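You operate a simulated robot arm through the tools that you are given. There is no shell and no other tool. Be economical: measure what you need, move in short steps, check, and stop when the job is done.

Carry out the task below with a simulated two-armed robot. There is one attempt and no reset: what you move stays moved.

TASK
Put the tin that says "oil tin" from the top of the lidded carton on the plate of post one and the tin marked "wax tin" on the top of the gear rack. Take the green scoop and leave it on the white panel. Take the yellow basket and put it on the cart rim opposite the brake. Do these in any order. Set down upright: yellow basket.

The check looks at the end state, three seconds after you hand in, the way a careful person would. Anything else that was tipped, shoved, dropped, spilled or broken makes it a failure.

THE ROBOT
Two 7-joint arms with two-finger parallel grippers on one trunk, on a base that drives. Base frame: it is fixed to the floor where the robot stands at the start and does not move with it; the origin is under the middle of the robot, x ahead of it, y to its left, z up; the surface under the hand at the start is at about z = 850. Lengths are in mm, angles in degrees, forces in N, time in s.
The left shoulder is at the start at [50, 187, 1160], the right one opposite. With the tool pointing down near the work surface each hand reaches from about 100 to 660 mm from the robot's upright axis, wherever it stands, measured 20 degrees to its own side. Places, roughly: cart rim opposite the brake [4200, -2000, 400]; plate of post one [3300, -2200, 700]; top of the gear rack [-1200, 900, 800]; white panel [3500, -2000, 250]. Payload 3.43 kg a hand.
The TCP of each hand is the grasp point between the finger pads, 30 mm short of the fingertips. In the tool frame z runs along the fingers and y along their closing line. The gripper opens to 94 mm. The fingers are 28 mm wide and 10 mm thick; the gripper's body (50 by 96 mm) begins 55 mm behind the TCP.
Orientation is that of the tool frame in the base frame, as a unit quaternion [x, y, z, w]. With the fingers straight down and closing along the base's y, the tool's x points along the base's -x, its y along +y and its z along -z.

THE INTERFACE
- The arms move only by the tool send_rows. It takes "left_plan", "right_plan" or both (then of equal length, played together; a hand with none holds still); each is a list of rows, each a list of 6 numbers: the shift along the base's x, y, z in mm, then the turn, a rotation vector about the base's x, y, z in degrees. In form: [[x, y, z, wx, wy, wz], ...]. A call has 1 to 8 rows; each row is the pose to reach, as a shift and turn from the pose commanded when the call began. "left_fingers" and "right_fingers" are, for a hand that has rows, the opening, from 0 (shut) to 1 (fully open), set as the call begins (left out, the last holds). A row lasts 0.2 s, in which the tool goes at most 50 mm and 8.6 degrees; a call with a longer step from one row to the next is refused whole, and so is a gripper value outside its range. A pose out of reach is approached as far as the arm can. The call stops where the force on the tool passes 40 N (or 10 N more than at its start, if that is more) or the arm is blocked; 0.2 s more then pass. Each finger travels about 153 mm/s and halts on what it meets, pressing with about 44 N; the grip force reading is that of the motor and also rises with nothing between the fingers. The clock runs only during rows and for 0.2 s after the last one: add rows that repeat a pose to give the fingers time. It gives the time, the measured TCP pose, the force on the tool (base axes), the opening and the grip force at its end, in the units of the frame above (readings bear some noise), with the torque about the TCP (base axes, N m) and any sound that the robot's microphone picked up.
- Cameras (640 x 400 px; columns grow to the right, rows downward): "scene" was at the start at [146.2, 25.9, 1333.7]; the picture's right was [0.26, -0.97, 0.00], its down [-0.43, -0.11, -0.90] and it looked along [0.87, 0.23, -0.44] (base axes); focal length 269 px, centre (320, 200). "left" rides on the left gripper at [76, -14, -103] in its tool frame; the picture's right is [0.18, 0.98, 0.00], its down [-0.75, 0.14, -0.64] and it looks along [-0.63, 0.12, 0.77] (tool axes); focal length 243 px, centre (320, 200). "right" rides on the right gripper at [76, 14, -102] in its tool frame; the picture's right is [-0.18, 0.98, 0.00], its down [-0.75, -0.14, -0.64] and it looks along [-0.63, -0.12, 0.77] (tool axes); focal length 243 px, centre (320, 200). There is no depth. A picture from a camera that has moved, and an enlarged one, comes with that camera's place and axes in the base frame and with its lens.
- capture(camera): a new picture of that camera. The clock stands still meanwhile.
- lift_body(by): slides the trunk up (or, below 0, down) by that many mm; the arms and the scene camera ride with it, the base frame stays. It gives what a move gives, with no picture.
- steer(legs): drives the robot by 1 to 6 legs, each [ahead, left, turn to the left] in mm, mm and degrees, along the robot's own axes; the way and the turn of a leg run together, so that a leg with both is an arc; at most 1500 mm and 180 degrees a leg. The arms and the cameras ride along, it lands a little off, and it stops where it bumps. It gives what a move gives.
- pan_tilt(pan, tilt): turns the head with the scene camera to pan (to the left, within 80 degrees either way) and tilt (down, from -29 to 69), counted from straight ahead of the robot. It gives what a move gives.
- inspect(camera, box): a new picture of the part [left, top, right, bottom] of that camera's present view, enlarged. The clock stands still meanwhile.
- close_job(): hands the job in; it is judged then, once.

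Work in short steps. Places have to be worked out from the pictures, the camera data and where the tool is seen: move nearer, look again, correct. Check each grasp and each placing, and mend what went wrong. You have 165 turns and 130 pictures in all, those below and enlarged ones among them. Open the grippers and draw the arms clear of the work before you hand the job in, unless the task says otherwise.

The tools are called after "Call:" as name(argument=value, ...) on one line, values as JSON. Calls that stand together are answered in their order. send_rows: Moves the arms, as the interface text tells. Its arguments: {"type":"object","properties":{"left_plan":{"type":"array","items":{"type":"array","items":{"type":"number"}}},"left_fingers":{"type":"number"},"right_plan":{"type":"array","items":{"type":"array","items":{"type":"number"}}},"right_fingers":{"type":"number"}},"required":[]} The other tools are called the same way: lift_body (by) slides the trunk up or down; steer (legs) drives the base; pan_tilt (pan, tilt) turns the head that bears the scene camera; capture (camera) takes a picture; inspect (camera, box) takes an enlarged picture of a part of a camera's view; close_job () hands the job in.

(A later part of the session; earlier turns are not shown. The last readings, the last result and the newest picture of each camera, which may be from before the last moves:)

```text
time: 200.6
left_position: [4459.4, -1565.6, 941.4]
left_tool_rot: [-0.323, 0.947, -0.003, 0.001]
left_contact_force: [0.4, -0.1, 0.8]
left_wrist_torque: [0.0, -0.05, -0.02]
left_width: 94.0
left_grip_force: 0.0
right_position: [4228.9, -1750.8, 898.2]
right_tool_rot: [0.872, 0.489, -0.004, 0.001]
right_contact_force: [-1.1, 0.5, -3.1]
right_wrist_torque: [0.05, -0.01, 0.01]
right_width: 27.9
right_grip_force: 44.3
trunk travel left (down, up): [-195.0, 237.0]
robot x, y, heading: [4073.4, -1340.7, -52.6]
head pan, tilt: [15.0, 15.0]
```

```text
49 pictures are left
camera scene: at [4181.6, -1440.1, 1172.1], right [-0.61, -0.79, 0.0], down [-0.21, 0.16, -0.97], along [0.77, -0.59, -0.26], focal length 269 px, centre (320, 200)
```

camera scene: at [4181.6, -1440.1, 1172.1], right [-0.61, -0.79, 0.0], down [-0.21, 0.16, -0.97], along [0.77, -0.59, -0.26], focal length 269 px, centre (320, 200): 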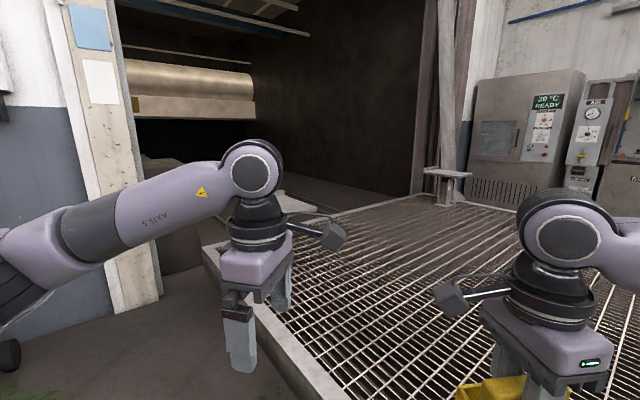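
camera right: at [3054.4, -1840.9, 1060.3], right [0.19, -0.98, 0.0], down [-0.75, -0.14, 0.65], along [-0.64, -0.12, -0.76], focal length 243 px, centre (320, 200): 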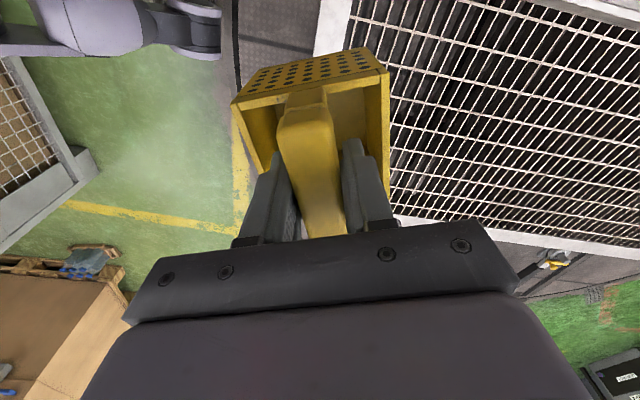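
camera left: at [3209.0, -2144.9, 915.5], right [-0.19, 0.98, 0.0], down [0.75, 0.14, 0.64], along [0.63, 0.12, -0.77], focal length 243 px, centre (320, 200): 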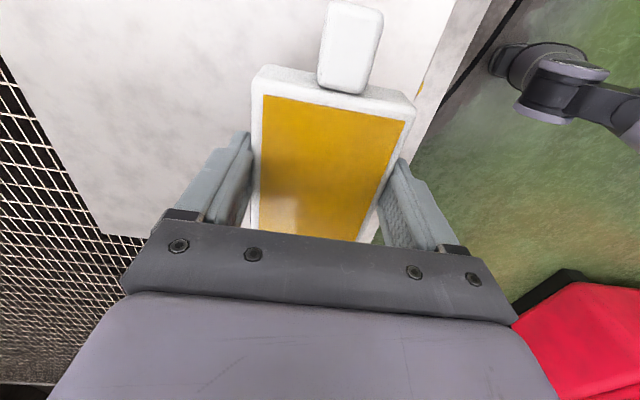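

Corner at x≈6176 confirms the near rim's middle at x≈4290. Rim top z≈300, y≈-1857…-1934 (75 mm wide). I face the rim again, shift left, and lower the trunk.

Call:
steer(legs=[[0, 0, -37.4], [0, 260, 0]])

Call:
lift_body(by=-190)

Call:
pan_tilt(pan=-10, tilt=45)

Call:
capture(camera="scene")

```text
time: 205.2
left_position: [4507.9, -1751.0, 939.8]
left_tool_rot: [-0.003, 1.0, -0.003, 0.0]
left_contact_force: [-0.1, 0.0, -0.2]
left_wrist_torque: [0.01, -0.01, -0.01]
left_width: 94.3
left_grip_force: 0.0
right_position: [4213.1, -1759.6, 897.9]
right_tool_rot: [0.983, 0.186, -0.003, -0.002]
right_contact_force: [0.5, 0.5, -2.8]
right_wrist_torque: [-0.02, 0.0, -0.04]
right_width: 27.8
right_grip_force: 44.2
trunk travel left (down, up): [-195.0, 237.0]
robot x, y, heading: [4336.6, -1336.5, -89.8]
head pan, tilt: [15.0, 15.0]
```

```text
time: 207.3
left_position: [4508.7, -1751.6, 750.9]
left_tool_rot: [-0.004, 1.0, -0.003, 0.0]
left_contact_force: [0.0, 1.3, 0.5]
left_wrist_torque: [-0.02, 0.02, -0.04]
left_width: 94.1
left_grip_force: 0.0
right_position: [4212.4, -1759.7, 707.5]
right_tool_rot: [0.982, 0.187, -0.005, -0.001]
right_contact_force: [-0.3, 0.1, -3.5]
right_wrist_torque: [0.03, 0.0, 0.03]
right_width: 28.2
right_grip_force: 44.2
trunk travel left (down, up): [-5.0, 427.0]
robot x, y, heading: [4336.7, -1336.7, -89.7]
head pan, tilt: [15.0, 15.0]
```

```text
time: 208.3
left_position: [4507.7, -1751.8, 748.8]
left_tool_rot: [-0.003, 1.0, -0.003, 0.001]
left_contact_force: [-0.4, -0.2, 0.0]
left_wrist_torque: [0.0, 0.0, -0.03]
left_width: 94.1
left_grip_force: 0.0
right_position: [4213.3, -1759.3, 709.0]
right_tool_rot: [0.983, 0.185, -0.004, -0.001]
right_contact_force: [-0.1, -0.3, -3.9]
right_wrist_torque: [-0.01, -0.03, 0.0]
right_width: 28.0
right_grip_force: 44.0
trunk travel left (down, up): [-5.0, 427.0]
robot x, y, heading: [4338.3, -1337.5, -89.7]
head pan, tilt: [-10.0, 45.0]
```

```text
48 pictures are left
camera scene: at [4322.6, -1473.6, 935.3], right [-0.99, 0.17, 0.0], down [0.12, 0.7, -0.71], along [-0.12, -0.7, -0.71], focal length 269 px, centre (320, 200)
```

scene: 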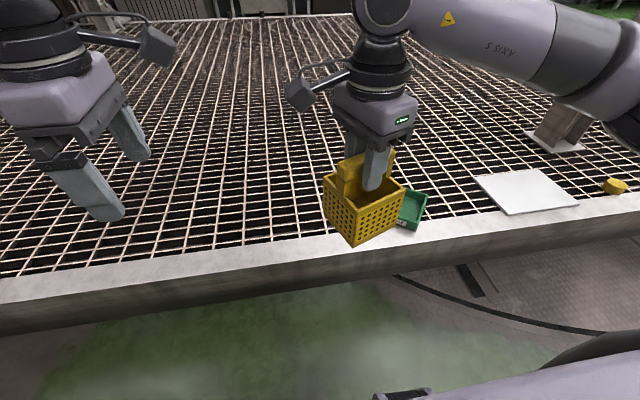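

Rotate the basket -21° so its depth is across the rim, move over the rim centre (TCP y≈-1904) and lower to ~50 mm above.

Call:
send_rows(right_plan=[[0, -36, 0, 0, 0, -7], [0, -72, 0, 0, 0, -14], [0, -108, -10, 0, 0, -21], [0, -145, -35, 0, 0, -21.3], [0, -145, -83, 0, 0, -21.3], [0, -145, -131, 0, 0, -21.3], [0, -145, -179, 0, 0, -21.3], [0, -145, -225, 0, 0, -21.3]])

Call:
capture(camera="scene")

Call:
capture(camera="right")

```text
time: 210.1
left_position: [4508.6, -1751.7, 751.8]
left_tool_rot: [-0.003, 1.0, -0.002, 0.001]
left_contact_force: [0.5, -0.1, -0.2]
left_wrist_torque: [-0.04, -0.02, -0.02]
left_width: 94.0
left_grip_force: 0.0
right_position: [4209.5, -1904.2, 484.6]
right_tool_rot: [1.0, 0.002, -0.004, -0.002]
right_contact_force: [-0.4, 0.1, -3.4]
right_wrist_torque: [0.0, -0.01, -0.01]
right_width: 28.1
right_grip_force: 44.5
trunk travel left (down, up): [-5.0, 427.0]
robot x, y, heading: [4337.5, -1336.3, -89.6]
head pan, tilt: [-10.0, 45.0]
```

```text
47 pictures are left
camera scene: at [4322.6, -1473.5, 935.3], right [-0.99, 0.17, 0.0], down [0.12, 0.7, -0.71], along [-0.12, -0.7, -0.71], focal length 269 px, centre (320, 200)
```

scene: 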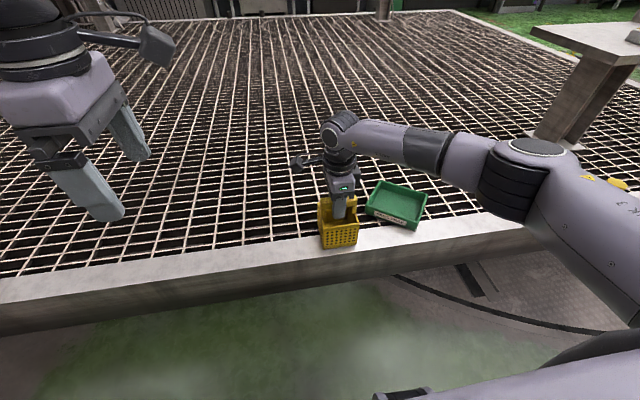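

```text
46 pictures are left
camera right: at [4286.1, -1918.5, 586.8], right [-0.18, -0.98, 0.0], down [-0.75, 0.14, 0.65], along [-0.64, 0.12, -0.76], focal length 243 px, centre (320, 200)
```

right: 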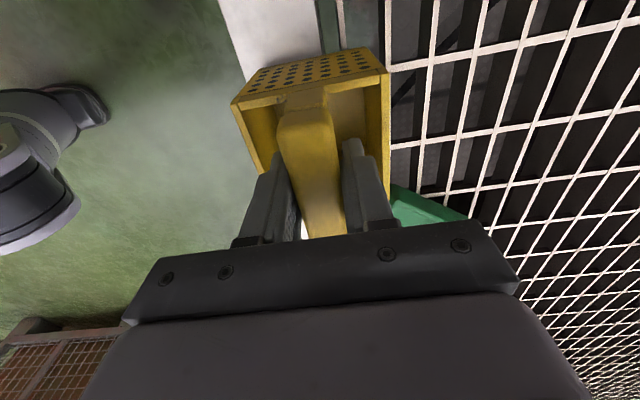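

Closer view: rim z≈330, y≈-1836…-1915 (centre -1876). I shift +19 mm in y and check.

Call:
send_rows(right_plan=[[0, 19, 0, 0, 0, 0], [0, 19, -12, 0, 0, 0], [0, 19, -12, 0, 0, 0]])

Call:
inspect(camera="scene", box=[270, 150, 430, 280])

Call:
capture(camera="right")

```text
time: 210.9
left_position: [4508.8, -1750.9, 751.1]
left_tool_rot: [-0.003, 1.0, -0.004, 0.0]
left_contact_force: [0.2, 0.3, -0.4]
left_wrist_torque: [0.0, -0.03, 0.01]
left_width: 94.1
left_grip_force: 0.0
right_position: [4211.6, -1888.3, 475.6]
right_tool_rot: [1.0, 0.002, -0.002, 0.003]
right_contact_force: [-3.5, 3.9, 30.9]
right_wrist_torque: [0.13, -0.07, -0.07]
right_width: 28.5
right_grip_force: 43.5
trunk travel left (down, up): [-5.0, 427.0]
robot x, y, heading: [4335.2, -1339.6, -89.5]
head pan, tilt: [-10.0, 45.0]
```

```text
3.08 times, centred on (350, 215) of scene
camera zoom: at [4322.9, -1471.6, 936.1], right [-0.99, 0.17, 0.0], down [0.12, 0.69, -0.71], along [-0.12, -0.7, -0.7], focal length 827 px, centre (228, 154)
```

zoom: 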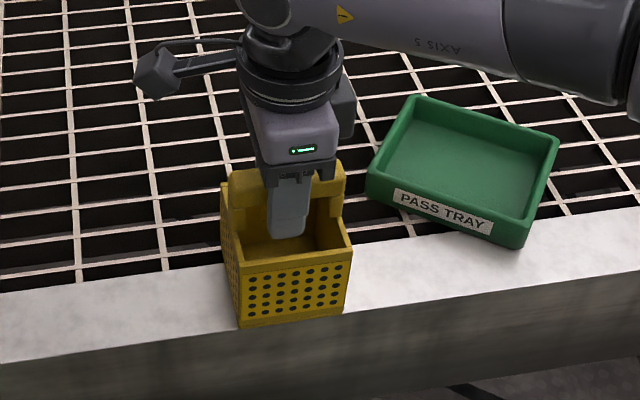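

```text
44 pictures are left
camera right: at [4288.2, -1899.8, 578.3], right [-0.18, -0.98, 0.01], down [-0.75, 0.14, 0.65], along [-0.64, 0.11, -0.76], focal length 243 px, centre (320, 200)
```

right: 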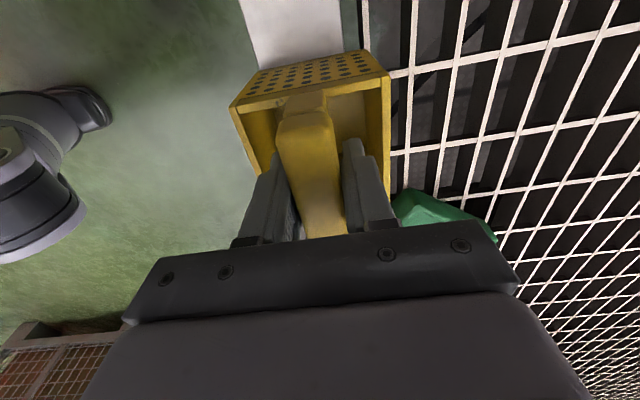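

Contact at TCP≈475, so rim z≈355. Basket front overhangs by just ~4 mm; I lift a hair, shift 4 mm inward, and set down gently.

Call:
send_rows(right_plan=[[0, 0, 6, 0, 0, 0], [0, -4, 8, 0, 0, 0], [0, -4, 6, 0, 0, 0], [0, -4, 4, 0, 0, 0]])

Call:
inspect(camera="scene", box=[270, 150, 430, 280])

```text
time: 211.9
left_position: [4507.1, -1751.7, 750.9]
left_tool_rot: [-0.004, 1.0, -0.003, 0.0]
left_contact_force: [0.1, -0.2, 0.5]
left_wrist_torque: [0.03, -0.03, 0.04]
left_width: 93.8
left_grip_force: 0.0
right_position: [4211.4, -1889.5, 475.5]
right_tool_rot: [1.0, 0.002, -0.004, -0.001]
right_contact_force: [-1.5, 4.2, 8.7]
right_wrist_torque: [0.17, -0.3, 0.13]
right_width: 27.8
right_grip_force: 44.2
trunk travel left (down, up): [-5.0, 427.0]
robot x, y, heading: [4336.7, -1337.9, -89.6]
head pan, tilt: [-10.0, 45.0]
```

```text
3.08 times, centred on (350, 215) of scene
camera zoom: at [4322.6, -1472.8, 935.5], right [-0.99, 0.17, 0.0], down [0.12, 0.7, -0.71], along [-0.12, -0.7, -0.71], focal length 827 px, centre (228, 154)
```

zoom: 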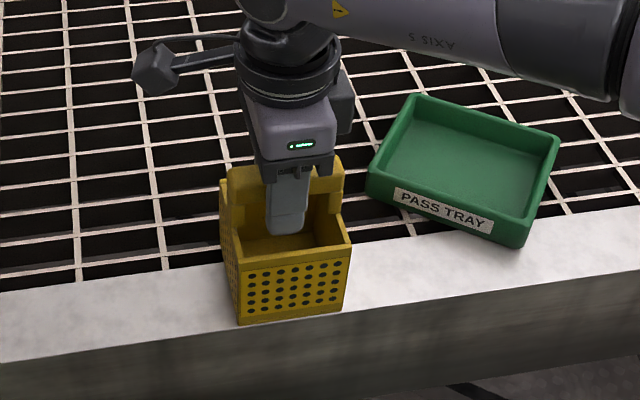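

Basket rests flat on the rim. Open partially (to ~47 mm) so the fingers don't catch the basket walls, then rise.

Call:
send_rows(right_plan=[[0, 0, 1, 0, 0, 0], [0, 0, 1, 0, 0, 0]], right_fingers=0.5)

Call:
send_rows(right_plan=[[0, 0, 15, 0, 0, 0], [0, 0, 40, 0, 0, 0], [0, 0, 80, 0, 0, 0], [0, 0, 125, 0, 0, 0], [0, 0, 170, 0, 0, 0], [0, 30, 210, 0, 0, 0], [0, 60, 250, 0, 0, 0]])

Call:
inspect(camera="scene", box=[250, 130, 450, 300])

```text
time: 212.5
left_position: [4508.3, -1750.9, 750.9]
left_tool_rot: [-0.003, 1.0, -0.003, 0.001]
left_contact_force: [0.1, -0.2, -0.2]
left_wrist_torque: [0.05, -0.04, -0.01]
left_width: 93.9
left_grip_force: 0.1
right_position: [4213.2, -1889.8, 476.8]
right_tool_rot: [1.0, 0.001, -0.005, -0.002]
right_contact_force: [0.1, -0.2, 0.1]
right_wrist_torque: [-0.01, -0.02, -0.01]
right_width: 47.2
right_grip_force: 0.1
trunk travel left (down, up): [-5.0, 427.0]
robot x, y, heading: [4340.4, -1334.4, -89.8]
head pan, tilt: [-10.0, 45.0]
```

```text
time: 214.1
left_position: [4508.6, -1751.6, 748.8]
left_tool_rot: [-0.003, 1.0, -0.002, -0.001]
left_contact_force: [-0.5, -0.9, 0.2]
left_wrist_torque: [0.0, 0.02, 0.01]
left_width: 94.1
left_grip_force: 0.2
right_position: [4212.7, -1829.9, 726.7]
right_tool_rot: [1.0, 0.002, -0.005, -0.002]
right_contact_force: [1.3, -0.5, -0.5]
right_wrist_torque: [0.02, 0.0, -0.03]
right_width: 46.6
right_grip_force: 0.1
trunk travel left (down, up): [-5.0, 427.0]
robot x, y, heading: [4337.9, -1336.8, -89.7]
head pan, tilt: [-10.0, 45.0]
```

```text
2.35 times, centred on (350, 215) of scene
camera zoom: at [4322.6, -1473.6, 935.2], right [-0.99, 0.17, 0.0], down [0.12, 0.7, -0.71], along [-0.12, -0.7, -0.71], focal length 632 px, centre (249, 165)
```

zoom: 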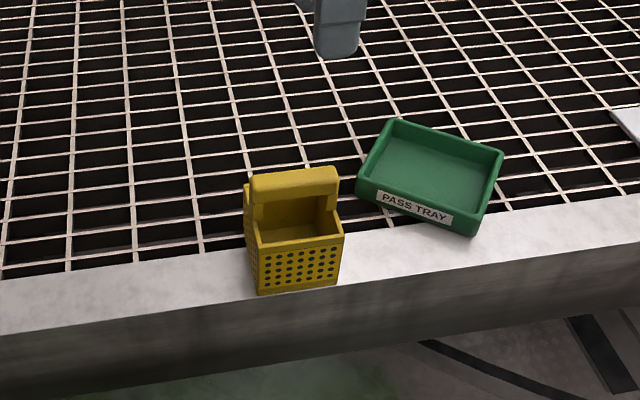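

Basket is upright on the rim. Now back to the carton for the scoop: raise the trunk, turn to -x, drive back.

Call:
lift_body(by=380)

Call:
steer(legs=[[-30, 0, 0], [0, 0, -90.2], [1500, 0, 0], [1400, 0, 0]])

```text
time: 217.8
left_position: [4507.4, -1750.6, 1129.9]
left_tool_rot: [-0.004, 1.0, -0.003, 0.0]
left_contact_force: [-0.4, 0.0, 1.1]
left_wrist_torque: [0.0, 0.0, -0.03]
left_width: 94.0
left_grip_force: 0.1
right_position: [4213.8, -1831.2, 1106.9]
right_tool_rot: [1.0, 0.002, -0.003, -0.001]
right_contact_force: [0.3, 0.6, 0.8]
right_wrist_torque: [-0.01, 0.01, 0.05]
right_width: 46.9
right_grip_force: 0.1
trunk travel left (down, up): [-385.0, 47.0]
robot x, y, heading: [4333.1, -1339.6, -89.6]
head pan, tilt: [-10.0, 45.0]
```

```text
time: 236.0
left_position: [1013.3, -1340.9, 1129.3]
left_tool_rot: [0.725, 0.689, -0.002, -0.002]
left_contact_force: [-0.2, 0.2, -0.4]
left_wrist_torque: [-0.02, 0.02, 0.03]
left_width: 94.3
left_grip_force: 0.1
right_position: [950.5, -1041.2, 1107.2]
right_tool_rot: [-0.689, 0.725, 0.001, 0.004]
right_contact_force: [0.0, -0.1, -0.6]
right_wrist_torque: [0.0, 0.01, 0.01]
right_width: 47.0
right_grip_force: 0.0
trunk travel left (down, up): [-385.0, 47.0]
robot x, y, heading: [1437.4, -1194.5, 177.1]
head pan, tilt: [-10.0, 45.0]
```

Slight drift; correct the heading and continue past the carton, then north and turn to face it.

Call:
steer(legs=[[0, 80, 2.9], [1500, 0, 0], [150, 0, 0], [0, -1330, 0], [0, 0, 180]])

```text
time: 264.5
left_position: [179.1, 265.6, 1130.6]
left_tool_rot: [0.711, -0.703, 0.003, -0.002]
left_contact_force: [0.0, 0.4, -0.7]
left_wrist_torque: [0.05, -0.01, -0.04]
left_width: 94.0
left_grip_force: 0.1
right_position: [258.5, -29.6, 1107.0]
right_tool_rot: [0.704, 0.71, -0.004, 0.002]
right_contact_force: [0.2, -0.7, -0.2]
right_wrist_torque: [-0.04, 0.02, -0.01]
right_width: 46.9
right_grip_force: 0.0
trunk travel left (down, up): [-385.0, 47.0]
robot x, y, heading: [-234.4, 94.4, 0.5]
head pan, tilt: [-10.0, 45.0]
```

At (-234,94). Drive to about (15,55), unyaw the left hand, and look at the scoop.

Call:
steer(legs=[[0, -40, -0.5], [250, 0, 0]])

Call:
send_rows(left_plan=[[0, 0, 0, 0, 0, -8], [0, 0, 0, 0, 0, -16], [0, 0, 0, 0, 0, -24], [0, 0, 0, 0, 0, -32], [0, 0, 0, 0, 0, -40], [0, 0, 0, 0, 0, -48], [0, 0, 0, 0, 0, -56], [0, 0, 0, 0, 0, -64]])

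Call:
send_rows(left_plan=[[20, -20, 0, 0, 0, -8], [50, -40, 0, 0, 0, -16], [80, -60, -20, 0, 0, -24], [100, -70, -50, 0, 0, -26.5], [100, -70, -70, 0, 0, -26.5]])

Call:
capture(camera="left")

Call:
pan_tilt(pan=12, tilt=45)

Call:
capture(camera="scene")

```text
time: 267.0
left_position: [430.5, 221.0, 1129.9]
left_tool_rot: [-0.706, 0.708, -0.002, 0.001]
left_contact_force: [-0.1, 0.3, -0.8]
left_wrist_torque: [-0.03, 0.01, 0.0]
left_width: 93.9
left_grip_force: 0.1
right_position: [508.5, -74.5, 1106.6]
right_tool_rot: [0.709, 0.705, -0.005, 0.001]
right_contact_force: [0.9, -0.1, 0.9]
right_wrist_torque: [0.02, 0.03, -0.01]
right_width: 46.9
right_grip_force: 0.0
trunk travel left (down, up): [-385.0, 47.0]
robot x, y, heading: [11.8, 56.3, -0.1]
head pan, tilt: [-10.0, 45.0]
```

```text
time: 268.8
left_position: [429.7, 221.1, 1130.6]
left_tool_rot: [-0.223, 0.975, -0.003, 0.0]
left_contact_force: [0.4, -1.2, 0.3]
left_wrist_torque: [-0.02, -0.02, 0.0]
left_width: 94.1
left_grip_force: 0.2
right_position: [508.2, -74.9, 1106.6]
right_tool_rot: [0.709, 0.705, -0.005, 0.001]
right_contact_force: [0.8, -0.8, -0.1]
right_wrist_torque: [0.0, 0.03, -0.01]
right_width: 47.0
right_grip_force: 0.1
trunk travel left (down, up): [-385.0, 47.0]
robot x, y, heading: [15.4, 52.5, -0.5]
head pan, tilt: [-10.0, 45.0]
```

```text
time: 270.0
left_position: [529.4, 150.5, 1059.2]
left_tool_rot: [0.006, 1.0, -0.002, 0.0]
left_contact_force: [0.2, -0.3, -0.1]
left_wrist_torque: [0.03, 0.0, -0.03]
left_width: 93.9
left_grip_force: 0.1
right_position: [507.9, -74.1, 1106.9]
right_tool_rot: [0.708, 0.706, -0.005, 0.002]
right_contact_force: [0.9, -0.4, -0.1]
right_wrist_torque: [0.01, 0.0, 0.02]
right_width: 47.0
right_grip_force: 0.0
trunk travel left (down, up): [-385.0, 47.0]
robot x, y, heading: [18.1, 54.8, -0.5]
head pan, tilt: [-10.0, 45.0]
```

```text
41 pictures are left
camera left: at [452.0, 138.5, 1162.0], right [-0.17, 0.98, -0.01], down [0.75, 0.14, 0.64], along [0.63, 0.11, -0.77], focal length 243 px, centre (320, 200)
```

left: 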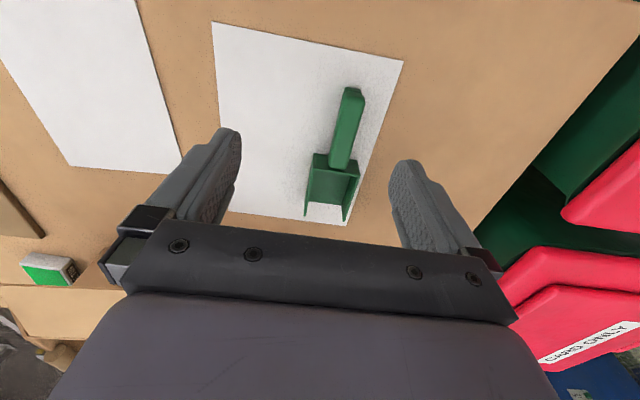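

```text
time: 270.9
left_position: [529.0, 151.9, 1059.2]
left_tool_rot: [0.006, 1.0, -0.003, 0.0]
left_contact_force: [0.3, 0.2, -0.4]
left_wrist_torque: [0.03, 0.03, 0.0]
left_width: 94.0
left_grip_force: 0.1
right_position: [506.9, -74.6, 1106.0]
right_tool_rot: [0.709, 0.705, -0.004, 0.003]
right_contact_force: [0.2, -0.2, 0.3]
right_wrist_torque: [0.04, 0.03, 0.0]
right_width: 46.9
right_grip_force: 0.0
trunk travel left (down, up): [-385.0, 47.0]
robot x, y, heading: [14.2, 52.7, -0.2]
head pan, tilt: [12.0, 45.0]
```

```text
40 pictures are left
camera scene: at [152.7, 72.6, 1315.3], right [0.2, -0.98, 0.0], down [-0.69, -0.14, -0.71], along [0.69, 0.14, -0.71], focal length 269 px, centre (320, 200)
```

scene: 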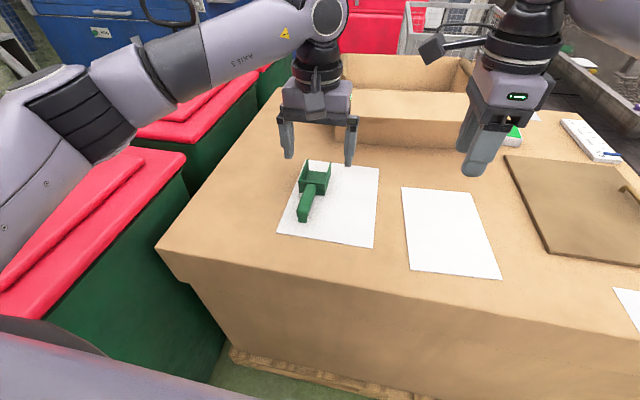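

Handle runs x≈530–614 at y≈190–195, top z≈870, yaw ~4°. I go above (575,192) and descend in two stages.

Call:
send_rows(left_plan=[[23, 20, 0, 0, 0, 4.5], [46, 41, -20, 0, 0, 4.5], [46, 41, -60, 0, 0, 4.5], [46, 41, -100, 0, 0, 4.5], [46, 41, -135, 0, 0, 4.5]])

Call:
capture(camera="left")

```text
time: 272.1
left_position: [577.2, 192.4, 925.3]
left_tool_rot: [-0.034, 0.999, -0.003, 0.0]
left_contact_force: [0.2, 0.2, -0.3]
left_wrist_torque: [-0.05, 0.02, -0.02]
left_width: 94.1
left_grip_force: 0.1
right_position: [509.5, -74.3, 1105.7]
right_tool_rot: [0.709, 0.705, -0.003, 0.002]
right_contact_force: [0.1, -0.1, -0.9]
right_wrist_torque: [0.01, 0.01, 0.01]
right_width: 46.9
right_grip_force: 0.0
trunk travel left (down, up): [-385.0, 47.0]
robot x, y, heading: [15.3, 54.4, -0.4]
head pan, tilt: [12.0, 45.0]
```

```text
39 pictures are left
camera left: at [501.1, 173.2, 1027.1], right [-0.25, 0.97, -0.01], down [0.74, 0.2, 0.64], along [0.62, 0.16, -0.77], focal length 243 px, centre (320, 200)
```

left: 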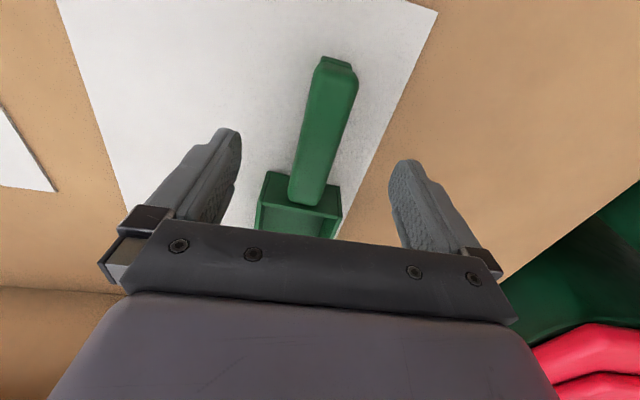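

Aligned on the handle. Descend to z≈884 and close.

Call:
send_rows(left_plan=[[0, 1, -22, 0, 0, 0], [0, 1, -41, 0, 0, 0], [0, 1, -41, 0, 0, 0]])

Call:
send_rows(left_plan=[[0, 0, 0, 0, 0, 0], [0, 0, 0, 0, 0, 0], [0, 0, 0, 0, 0, 0], [0, 0, 0, 0, 0, 0]], left_fingers=0)

Call:
send_rows(left_plan=[[0, 0, 15, 0, 0, 0], [0, 0, 50, 0, 0, 0], [0, 0, 95, 0, 0, 0], [0, 0, 140, 0, 0, 0], [0, 0, 180, 0, 0, 0], [-30, 0, 200, 0, 0, 0], [-70, 0, 200, 0, 0, 0], [-110, 0, 200, 0, 0, 0]])

Call:
capture(camera="scene")

Call:
capture(camera="left")

```text
time: 272.9
left_position: [577.7, 193.4, 884.0]
left_tool_rot: [-0.035, 0.999, -0.003, 0.0]
left_contact_force: [-0.4, -0.1, 0.0]
left_wrist_torque: [-0.01, -0.03, 0.0]
left_width: 93.8
left_grip_force: 0.0
right_position: [508.0, -74.1, 1106.1]
right_tool_rot: [0.709, 0.705, -0.004, 0.001]
right_contact_force: [-0.3, 0.9, 0.2]
right_wrist_torque: [-0.02, -0.02, 0.02]
right_width: 47.3
right_grip_force: 0.0
trunk travel left (down, up): [-385.0, 47.0]
robot x, y, heading: [15.7, 54.9, -0.2]
head pan, tilt: [12.0, 45.0]
```

```text
time: 273.9
left_position: [577.8, 193.9, 884.5]
left_tool_rot: [-0.035, 0.999, -0.003, 0.0]
left_contact_force: [-0.4, 0.3, 0.4]
left_wrist_torque: [0.04, -0.02, 0.07]
left_width: 29.5
left_grip_force: 43.9
right_position: [508.7, -74.2, 1107.6]
right_tool_rot: [0.709, 0.705, -0.003, 0.0]
right_contact_force: [0.1, 0.0, 0.0]
right_wrist_torque: [0.01, -0.01, -0.04]
right_width: 46.9
right_grip_force: 0.0
trunk travel left (down, up): [-385.0, 47.0]
robot x, y, heading: [18.5, 53.6, -0.2]
head pan, tilt: [12.0, 45.0]
```

```text
time: 275.6
left_position: [468.3, 191.8, 1083.7]
left_tool_rot: [-0.035, 0.999, -0.002, 0.0]
left_contact_force: [-0.2, 0.3, 0.2]
left_wrist_torque: [-0.01, 0.0, -0.01]
left_width: 29.6
left_grip_force: 44.2
right_position: [505.4, -74.7, 1106.9]
right_tool_rot: [0.709, 0.706, -0.005, 0.001]
right_contact_force: [0.3, 0.8, -0.5]
right_wrist_torque: [0.02, 0.01, 0.0]
right_width: 47.1
right_grip_force: 0.0
trunk travel left (down, up): [-385.0, 47.0]
robot x, y, heading: [17.0, 50.8, -0.1]
head pan, tilt: [12.0, 45.0]
```

```text
38 pictures are left
camera scene: at [152.4, 72.8, 1315.4], right [0.2, -0.98, 0.0], down [-0.69, -0.14, -0.71], along [0.69, 0.14, -0.71], focal length 269 px, centre (320, 200)
```

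scene: 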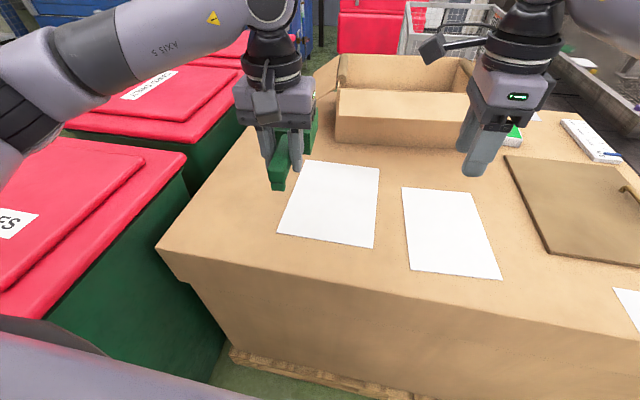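

```text
37 pictures are left
camera left: at [391.4, 173.4, 1186.4], right [-0.25, 0.97, -0.01], down [0.74, 0.2, 0.64], along [0.62, 0.16, -0.77], focal length 243 px, centre (320, 200)
```

left: 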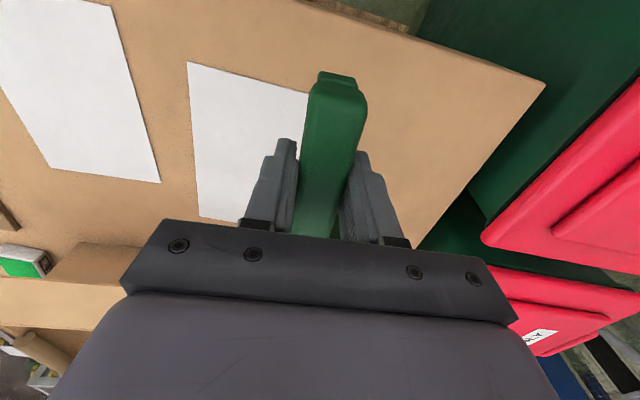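

Scoop is held. Now drive back to the cart: retreat, south, and east to x≈3450 in stages.

Call:
steer(legs=[[-340, 0, 0], [0, -1350, 0.3], [1500, 0, 0], [700, 0, 0]])

```text
time: 300.1
left_position: [2373.1, -1136.3, 1083.2]
left_tool_rot: [-0.03, 1.0, -0.002, 0.0]
left_contact_force: [-0.9, -0.3, -0.6]
left_wrist_torque: [0.03, 0.06, -0.03]
left_width: 29.8
left_grip_force: 44.3
right_position: [2411.1, -1402.4, 1105.8]
right_tool_rot: [0.712, 0.703, -0.004, 0.001]
right_contact_force: [0.3, -0.1, 0.0]
right_wrist_torque: [0.0, 0.02, 0.0]
right_width: 47.0
right_grip_force: 0.1
trunk travel left (down, up): [-385.0, 47.0]
robot x, y, heading: [1921.3, -1272.5, -0.5]
head pan, tilt: [12.0, 45.0]
```

On the way, I check the cart's end and near corner for a brake label.

Call:
pan_tilt(pan=-62, tilt=22)

Call:
capture(camera="scene")

```text
time: 301.6
left_position: [2372.6, -1136.3, 1082.7]
left_tool_rot: [-0.03, 1.0, -0.003, 0.0]
left_contact_force: [0.4, 0.4, -0.8]
left_wrist_torque: [-0.04, 0.03, -0.02]
left_width: 29.4
left_grip_force: 44.0
right_position: [2411.2, -1403.0, 1106.8]
right_tool_rot: [0.711, 0.703, -0.004, 0.002]
right_contact_force: [-0.3, 0.0, 0.0]
right_wrist_torque: [0.03, -0.01, 0.01]
right_width: 46.9
right_grip_force: 0.1
trunk travel left (down, up): [-385.0, 47.0]
robot x, y, heading: [1919.1, -1272.3, -0.7]
head pan, tilt: [-62.0, 22.0]
```

```text
36 pictures are left
camera scene: at [2019.8, -1351.4, 1350.7], right [-0.89, -0.46, 0.0], down [-0.17, 0.33, -0.93], along [0.43, -0.82, -0.37], focal length 269 px, centre (320, 200)
```

scene: 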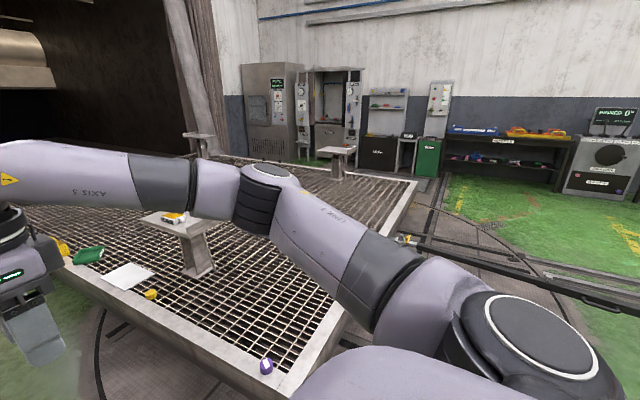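

Call:
inspect(camera="scene", box=[370, 200, 490, 280])

Call:
inspect(camera="scene", box=[230, 340, 310, 400])

Call:
inspect(camera="scene", box=[30, 220, 190, 320])

```text
5.00 times, centred on (430, 240) of scene
camera zoom: at [2019.8, -1351.4, 1350.7], right [-0.89, -0.46, 0.0], down [-0.17, 0.33, -0.93], along [0.43, -0.82, -0.37], focal length 1343 px, centre (-230, 0)
```

zoom: 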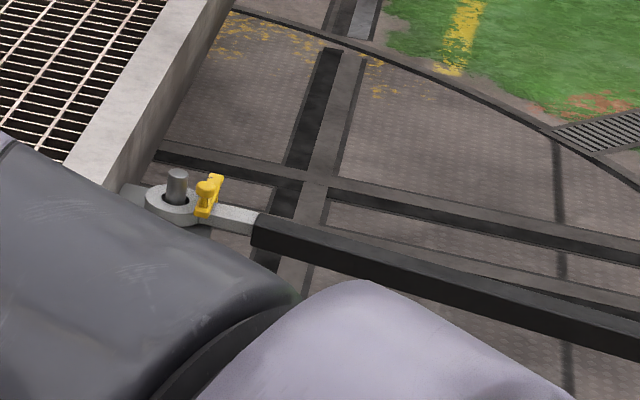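

```text
6.67 times, centred on (270, 370) of scene
camera zoom: at [2019.8, -1351.4, 1350.7], right [-0.89, -0.46, 0.0], down [-0.17, 0.33, -0.93], along [0.43, -0.82, -0.37], focal length 1791 px, centre (653, -933)
```

zoom: 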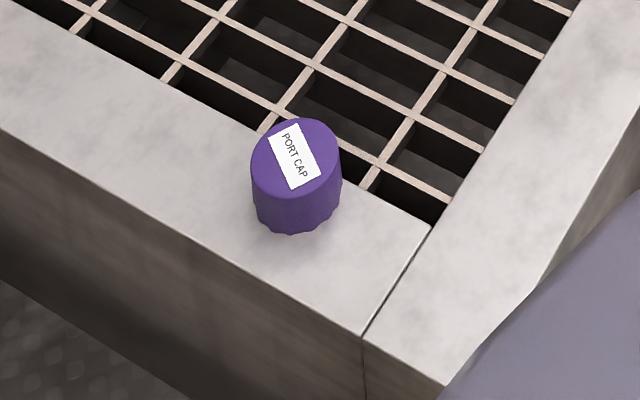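

```text
4.00 times, centred on (110, 270) of scene
camera zoom: at [2019.8, -1351.4, 1350.7], right [-0.89, -0.46, 0.0], down [-0.17, 0.33, -0.93], along [0.43, -0.82, -0.37], focal length 1075 px, centre (1160, -80)
```

zoom: 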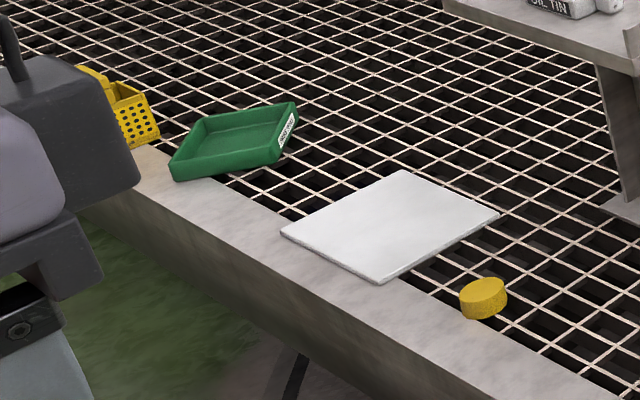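

The brake isn't on this end; the near rim matches the given place. The white panel lies at rim height. I continue to x≈3460 and face the cart.

Call:
steer(legs=[[0, -20, 0.7], [1450, 0, 0], [100, 0, 0], [0, 0, -90], [60, 0, 0]])

Call:
lift_body(by=-250)

Call:
pan_tilt(pan=12, tilt=48)

Call:
capture(camera="scene")

Call:
capture(camera="left")

```text
time: 314.3
left_position: [3644.4, -1805.1, 1082.7]
left_tool_rot: [0.665, 0.747, -0.002, -0.003]
left_contact_force: [-0.1, -0.2, -0.6]
left_wrist_torque: [0.02, -0.04, 0.0]
left_width: 29.8
left_grip_force: 43.7
right_position: [3379.6, -1857.5, 1105.9]
right_tool_rot: [1.0, 0.021, -0.005, -0.003]
right_contact_force: [0.1, -0.4, -0.1]
right_wrist_torque: [0.01, 0.0, -0.01]
right_width: 46.8
right_grip_force: 0.0
trunk travel left (down, up): [-385.0, 47.0]
robot x, y, heading: [3486.1, -1361.3, -87.5]
head pan, tilt: [-62.0, 22.0]
```

```text
time: 316.9
left_position: [3643.4, -1805.0, 833.8]
left_tool_rot: [0.665, 0.747, -0.002, -0.001]
left_contact_force: [-0.7, 0.3, -0.8]
left_wrist_torque: [0.08, 0.02, 0.02]
left_width: 29.3
left_grip_force: 43.7
right_position: [3379.3, -1856.6, 857.1]
right_tool_rot: [1.0, 0.021, -0.004, -0.001]
right_contact_force: [-0.5, 0.0, -0.8]
right_wrist_torque: [0.0, -0.01, -0.02]
right_width: 46.6
right_grip_force: 0.1
trunk travel left (down, up): [-135.0, 297.0]
robot x, y, heading: [3482.6, -1356.0, -87.6]
head pan, tilt: [-62.0, 22.0]
```

```text
time: 318.4
left_position: [3643.2, -1804.8, 834.5]
left_tool_rot: [0.665, 0.746, -0.003, -0.002]
left_contact_force: [-0.2, -0.5, -0.8]
left_wrist_torque: [0.03, -0.02, 0.0]
left_width: 29.4
left_grip_force: 43.7
right_position: [3379.7, -1857.5, 857.4]
right_tool_rot: [1.0, 0.022, -0.004, -0.002]
right_contact_force: [0.0, 0.6, 0.6]
right_wrist_torque: [0.0, -0.02, -0.02]
right_width: 46.8
right_grip_force: 0.0
trunk travel left (down, up): [-135.0, 297.0]
robot x, y, heading: [3483.1, -1359.7, -87.6]
head pan, tilt: [12.0, 48.0]
```

```text
32 pictures are left
camera scene: at [3505.9, -1491.9, 1061.1], right [-0.97, -0.25, 0.0], down [-0.19, 0.72, -0.67], along [0.17, -0.65, -0.74], focal length 269 px, centre (320, 200)
```

scene: 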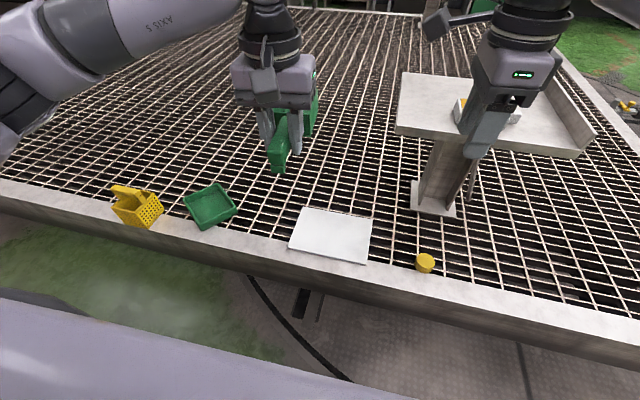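

```text
31 pictures are left
camera left: at [3620.2, -1730.8, 936.0], right [0.96, 0.3, -0.01], down [0.23, -0.73, 0.64], along [0.19, -0.61, -0.77], focal length 243 px, centre (320, 200)
```

left: 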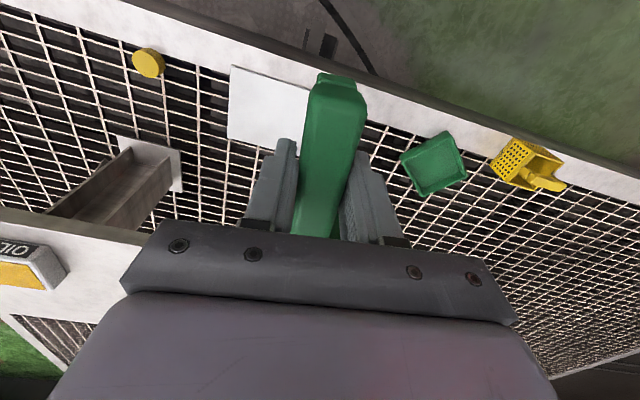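

Panel: x≈3477–3712, y≈-1897…-2060, z≈360. I first pull the right hand back/up from the post plate, and turn the left hand +87° so the scoop lies along the panel's length.

Call:
send_rows(left_plan=[[0, 0, 0, 0, 0, 8], [0, 0, 0, 0, 0, 16], [0, 0, 0, 0, 0, 24], [0, 0, 0, 0, 0, 32], [0, 0, 0, 0, 0, 40], [0, 0, 0, 0, 0, 48], [0, 0, 0, 0, 0, 56], [0, 0, 0, 0, 0, 64]], right_plan=[[0, 10, 15, 0, 0, 0], [-10, 25, 30, 0, 0, 0], [-20, 45, 50, 0, 0, 0], [-30, 65, 75, 0, 0, 0], [-30, 85, 100, 0, 0, 0], [-30, 105, 120, 0, 0, 0], [-30, 120, 140, 0, 0, 0], [-30, 120, 140, 0, 0, 0]])

Call:
send_rows(left_plan=[[0, 0, 0, 0, 0, 8], [0, 0, 0, 0, 0, 16], [0, 0, 0, 0, 0, 23], [0, 0, 0, 0, 0, 23]])

Call:
steer(legs=[[50, 0, -2]])

Call:
lift_body(by=-130)

Call:
capture(camera="left")

```text
time: 320.2
left_position: [3644.3, -1804.8, 833.2]
left_tool_rot: [0.165, 0.986, -0.003, -0.001]
left_contact_force: [-0.7, -0.4, -1.3]
left_wrist_torque: [0.04, 0.04, -0.01]
left_width: 29.3
left_grip_force: 43.4
right_position: [3352.3, -1737.0, 997.7]
right_tool_rot: [1.0, 0.021, -0.004, -0.002]
right_contact_force: [0.2, -0.1, 0.4]
right_wrist_torque: [0.02, 0.01, 0.0]
right_width: 46.9
right_grip_force: 0.1
trunk travel left (down, up): [-135.0, 297.0]
robot x, y, heading: [3485.7, -1359.4, -87.5]
head pan, tilt: [12.0, 48.0]
```

```text
time: 321.2
left_position: [3644.5, -1806.3, 833.4]
left_tool_rot: [-0.032, 0.999, -0.002, 0.0]
left_contact_force: [-0.1, -0.6, 0.1]
left_wrist_torque: [-0.01, 0.03, 0.04]
left_width: 29.6
left_grip_force: 43.8
right_position: [3352.0, -1736.7, 998.7]
right_tool_rot: [1.0, 0.021, -0.004, -0.001]
right_contact_force: [0.0, -0.1, -0.3]
right_wrist_torque: [-0.02, 0.02, -0.02]
right_width: 47.2
right_grip_force: 0.0
trunk travel left (down, up): [-135.0, 297.0]
robot x, y, heading: [3485.1, -1359.6, -87.8]
head pan, tilt: [12.0, 48.0]
```

```text
time: 322.1
left_position: [3627.7, -1862.2, 833.3]
left_tool_rot: [-0.014, 1.0, -0.002, 0.001]
left_contact_force: [0.0, -0.1, -0.3]
left_wrist_torque: [-0.01, 0.01, 0.01]
left_width: 29.6
left_grip_force: 44.1
right_position: [3339.6, -1782.4, 998.3]
right_tool_rot: [1.0, 0.003, -0.005, -0.001]
right_contact_force: [0.8, -0.6, -0.1]
right_wrist_torque: [0.01, -0.03, 0.02]
right_width: 46.8
right_grip_force: 0.1
trunk travel left (down, up): [-135.0, 297.0]
robot x, y, heading: [3487.6, -1412.2, -89.5]
head pan, tilt: [12.0, 48.0]
```

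```text
time: 323.7
left_position: [3629.2, -1861.6, 703.6]
left_tool_rot: [-0.014, 1.0, -0.002, 0.0]
left_contact_force: [0.7, 0.4, -1.6]
left_wrist_torque: [-0.03, 0.01, 0.02]
left_width: 29.5
left_grip_force: 43.8
right_position: [3339.1, -1782.1, 868.4]
right_tool_rot: [1.0, 0.003, -0.004, -0.002]
right_contact_force: [-0.6, 0.2, 0.0]
right_wrist_torque: [0.0, 0.04, -0.01]
right_width: 47.2
right_grip_force: 0.1
trunk travel left (down, up): [-5.0, 427.0]
robot x, y, heading: [3485.2, -1410.7, -89.3]
head pan, tilt: [12.0, 48.0]
```

```text
30 pictures are left
camera left: at [3552.5, -1876.5, 806.1], right [-0.21, 0.98, -0.01], down [0.75, 0.17, 0.64], along [0.63, 0.13, -0.77], focal length 243 px, centre (320, 200)
```

left: 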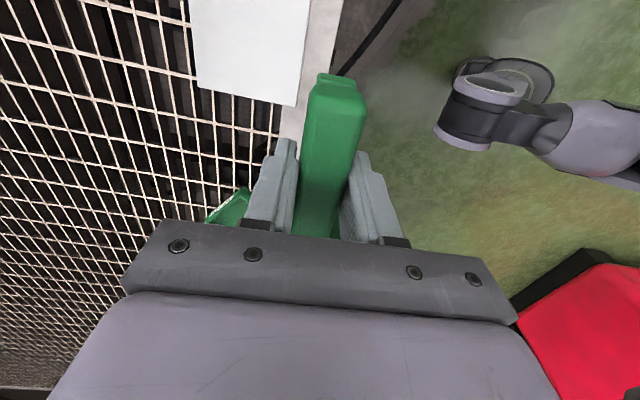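

The panel checks out: y -1894…-2061, x up to 3713. I move to (3570,-1977) and descend to ~40 mm above it.

Call:
send_rows(left_plan=[[-20, -40, 0, 0, 0, 0], [-40, -80, 0, 0, 0, 0], [-59, -116, -10, 0, 0, 0], [-59, -116, -58, 0, 0, 0], [-59, -116, -106, 0, 0, 0], [-59, -116, -154, 0, 0, 0], [-59, -116, -202, 0, 0, 0], [-59, -116, -245, 0, 0, 0]])

Call:
capture(camera="scene")

Call:
capture(camera="left")

```text
time: 325.5
left_position: [3568.8, -1975.7, 458.1]
left_tool_rot: [-0.014, 1.0, -0.004, 0.0]
left_contact_force: [0.3, 0.1, -0.8]
left_wrist_torque: [0.02, 0.07, 0.01]
left_width: 29.8
left_grip_force: 44.1
right_position: [3339.4, -1782.0, 868.0]
right_tool_rot: [1.0, 0.004, -0.004, -0.002]
right_contact_force: [0.2, -0.1, 1.0]
right_wrist_torque: [-0.03, 0.01, 0.0]
right_width: 47.2
right_grip_force: 0.0
trunk travel left (down, up): [-5.0, 427.0]
robot x, y, heading: [3487.8, -1411.2, -89.5]
head pan, tilt: [12.0, 48.0]
```

```text
29 pictures are left
camera scene: at [3502.4, -1542.8, 931.2], right [-0.98, -0.22, 0.0], down [-0.16, 0.73, -0.67], along [0.14, -0.65, -0.74], focal length 269 px, centre (320, 200)
```

scene: 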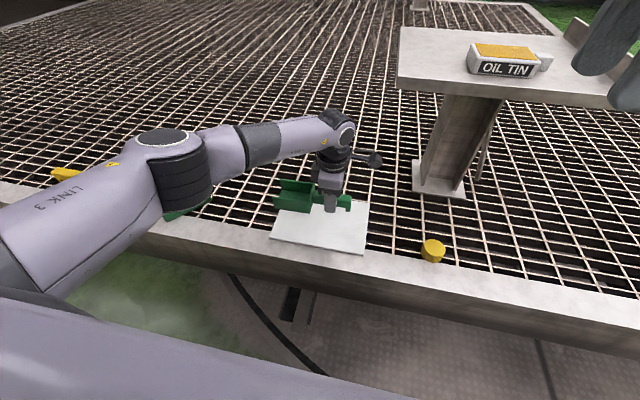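

```text
28 pictures are left
camera left: at [3493.1, -1991.9, 561.0], right [-0.21, 0.98, -0.01], down [0.75, 0.17, 0.64], along [0.63, 0.13, -0.77], focal length 243 px, centre (320, 200)
```

left: 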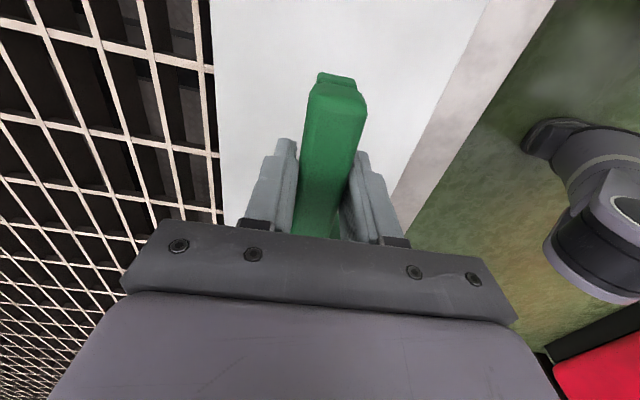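

Scoop is centred except ~13 mm too far +x. Shift -13 and lower slowly to contact.

Call:
send_rows(left_plan=[[-13, 0, -15, 0, 0, 0], [-13, 0, -30, 0, 0, 0], [-13, 0, -42, 0, 0, 0], [-13, 0, -48, 0, 0, 0], [-13, 0, -53, 0, 0, 0], [-13, 0, -57, 0, 0, 0]])

```text
time: 326.9
left_position: [3556.9, -1976.8, 403.8]
left_tool_rot: [-0.013, 1.0, -0.004, 0.001]
left_contact_force: [0.4, 2.1, 10.5]
left_wrist_torque: [0.37, -0.83, 0.08]
left_width: 29.3
left_grip_force: 43.9
right_position: [3338.0, -1782.0, 868.3]
right_tool_rot: [1.0, 0.004, -0.004, -0.001]
right_contact_force: [-0.1, 0.3, -0.3]
right_wrist_torque: [-0.02, -0.01, -0.01]
right_width: 47.0
right_grip_force: 0.1
trunk travel left (down, up): [-5.0, 427.0]
robot x, y, heading: [3486.9, -1410.2, -89.7]
head pan, tilt: [12.0, 48.0]
```

Light contact at TCP≈404. A quick zoom before releasing.

Call:
inspect(camera="scene", box=[240, 140, 400, 270])

```text
3.08 times, centred on (320, 205) of scene
camera zoom: at [3502.3, -1542.2, 931.5], right [-0.98, -0.22, 0.0], down [-0.16, 0.72, -0.67], along [0.14, -0.65, -0.74], focal length 827 px, centre (320, 185)
```

zoom: 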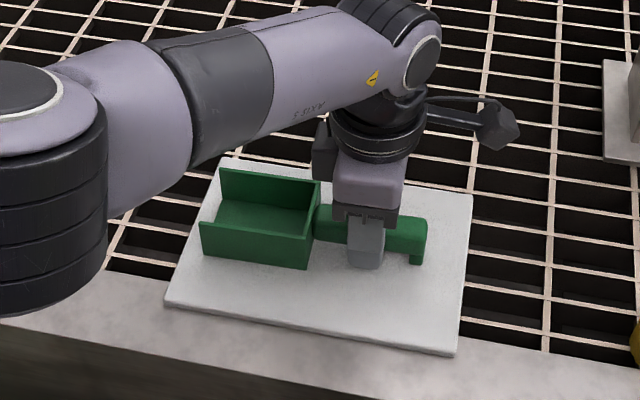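

Scoop lies flat and fully on the white panel. Release, partially open, and lift away.

Call:
send_rows(left_plan=[[0, 0, 0, 0, 0, 0], [0, 0, 0, 0, 0, 0], [0, 0, 0, 0, 0, 0]], left_fingers=0.7)

Call:
send_rows(left_plan=[[0, 0, 15, 0, 0, 0], [0, 0, 45, 0, 0, 0], [0, 0, 90, 0, 0, 0], [0, 0, 135, 0, 0, 0], [0, 0, 180, 0, 0, 0], [0, 30, 220, 0, 0, 0], [0, 65, 255, 0, 0, 0], [0, 100, 290, 0, 0, 0]])

Call:
capture(camera="scene")

```text
time: 327.7
left_position: [3556.1, -1976.2, 401.8]
left_tool_rot: [-0.014, 1.0, -0.003, 0.0]
left_contact_force: [0.2, 0.4, 0.5]
left_wrist_torque: [0.0, -0.01, -0.02]
left_width: 65.8
left_grip_force: 0.1
right_position: [3339.0, -1782.6, 868.1]
right_tool_rot: [1.0, 0.004, -0.005, -0.002]
right_contact_force: [0.6, -0.4, -0.7]
right_wrist_torque: [-0.01, -0.02, -0.04]
right_width: 47.0
right_grip_force: 0.0
trunk travel left (down, up): [-5.0, 427.0]
robot x, y, heading: [3484.3, -1407.8, -89.6]
head pan, tilt: [12.0, 48.0]
```

```text
time: 329.5
left_position: [3554.6, -1873.4, 691.5]
left_tool_rot: [-0.015, 1.0, -0.003, 0.0]
left_contact_force: [0.2, 0.2, -0.6]
left_wrist_torque: [0.01, 0.01, -0.01]
left_width: 65.8
left_grip_force: 0.1
right_position: [3339.2, -1782.9, 867.7]
right_tool_rot: [1.0, 0.003, -0.004, -0.002]
right_contact_force: [0.9, 0.5, 0.2]
right_wrist_torque: [0.05, 0.02, 0.0]
right_width: 46.9
right_grip_force: 0.1
trunk travel left (down, up): [-5.0, 427.0]
robot x, y, heading: [3485.2, -1411.7, -89.8]
head pan, tilt: [12.0, 48.0]
```

```text
26 pictures are left
camera scene: at [3502.4, -1542.9, 931.1], right [-0.98, -0.22, 0.0], down [-0.16, 0.73, -0.67], along [0.14, -0.65, -0.74], focal length 269 px, centre (320, 200)
```

scene: 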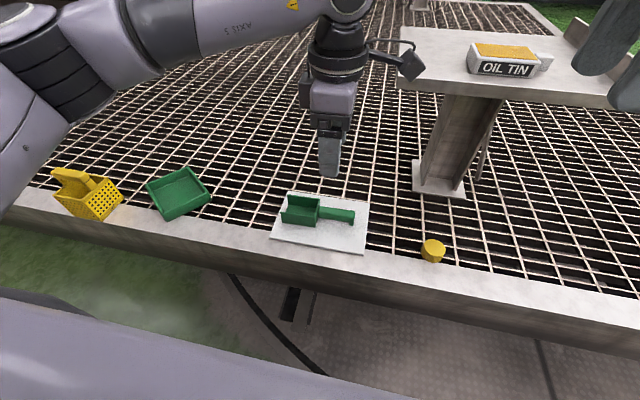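

All four are placed. Final check on the basket, then back the robot off.

Call:
steer(legs=[[-150, 0, 0]])

Call:
send_rows(left_plan=[[0, 0, 20, 0, 0, 0], [0, 0, 40, 0, 0, 0], [0, 0, 40, 0, 0, 0]], right_plan=[[0, 0, 0, 0, 0, 0], [0, 0, 0, 0, 0, 0], [0, 0, 0, 0, 0, 0]], left_fingers=1, right_fingers=1)

Call:
pan_tilt(pan=20, tilt=35)

Call:
capture(camera="scene")

```text
time: 330.9
left_position: [3552.3, -1721.6, 690.3]
left_tool_rot: [-0.012, 1.0, -0.002, 0.0]
left_contact_force: [0.2, 0.3, 0.2]
left_wrist_torque: [0.02, 0.03, -0.01]
left_width: 65.9
left_grip_force: 0.0
right_position: [3337.5, -1630.2, 868.7]
right_tool_rot: [1.0, 0.001, -0.004, -0.002]
right_contact_force: [-0.4, 0.4, 0.3]
right_wrist_torque: [-0.03, 0.0, 0.05]
right_width: 46.9
right_grip_force: 0.2
trunk travel left (down, up): [-5.0, 427.0]
robot x, y, heading: [3481.5, -1258.1, -89.6]
head pan, tilt: [12.0, 48.0]
```

```text
time: 331.7
left_position: [3551.6, -1723.0, 729.1]
left_tool_rot: [-0.012, 1.0, -0.002, 0.001]
left_contact_force: [0.3, 0.0, 0.4]
left_wrist_torque: [0.02, 0.0, 0.01]
left_width: 94.2
left_grip_force: 0.2
right_position: [3336.3, -1630.3, 868.1]
right_tool_rot: [1.0, 0.002, -0.004, -0.001]
right_contact_force: [0.1, -1.3, 0.2]
right_wrist_torque: [0.0, 0.0, 0.05]
right_width: 94.2
right_grip_force: 0.0
trunk travel left (down, up): [-5.0, 427.0]
robot x, y, heading: [3484.1, -1257.3, -89.7]
head pan, tilt: [12.0, 48.0]
```

```text
time: 332.4
left_position: [3551.2, -1721.8, 728.8]
left_tool_rot: [-0.013, 1.0, -0.003, 0.0]
left_contact_force: [-0.7, 0.2, -0.5]
left_wrist_torque: [0.0, -0.04, 0.02]
left_width: 94.1
left_grip_force: 0.0
right_position: [3337.2, -1629.4, 868.3]
right_tool_rot: [1.0, 0.002, -0.004, -0.001]
right_contact_force: [0.2, -0.3, 0.4]
right_wrist_torque: [0.01, -0.03, 0.01]
right_width: 94.0
right_grip_force: 0.1
trunk travel left (down, up): [-5.0, 427.0]
robot x, y, heading: [3486.7, -1256.1, -89.9]
head pan, tilt: [20.0, 35.0]
```

```text
25 pictures are left
camera scene: at [3514.8, -1396.3, 950.1], right [-0.94, -0.35, 0.0], down [-0.2, 0.54, -0.82], along [0.28, -0.77, -0.57], focal length 269 px, centre (320, 200)
```

scene: 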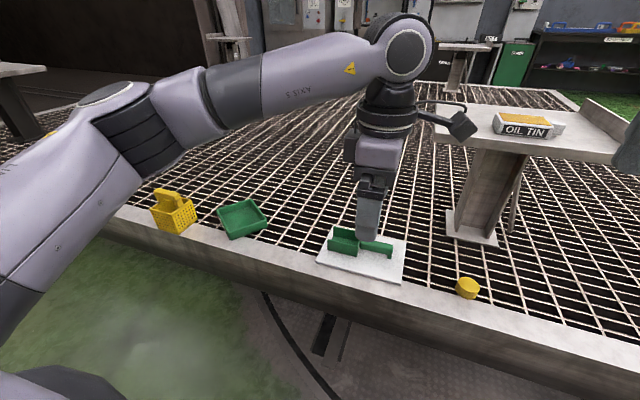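

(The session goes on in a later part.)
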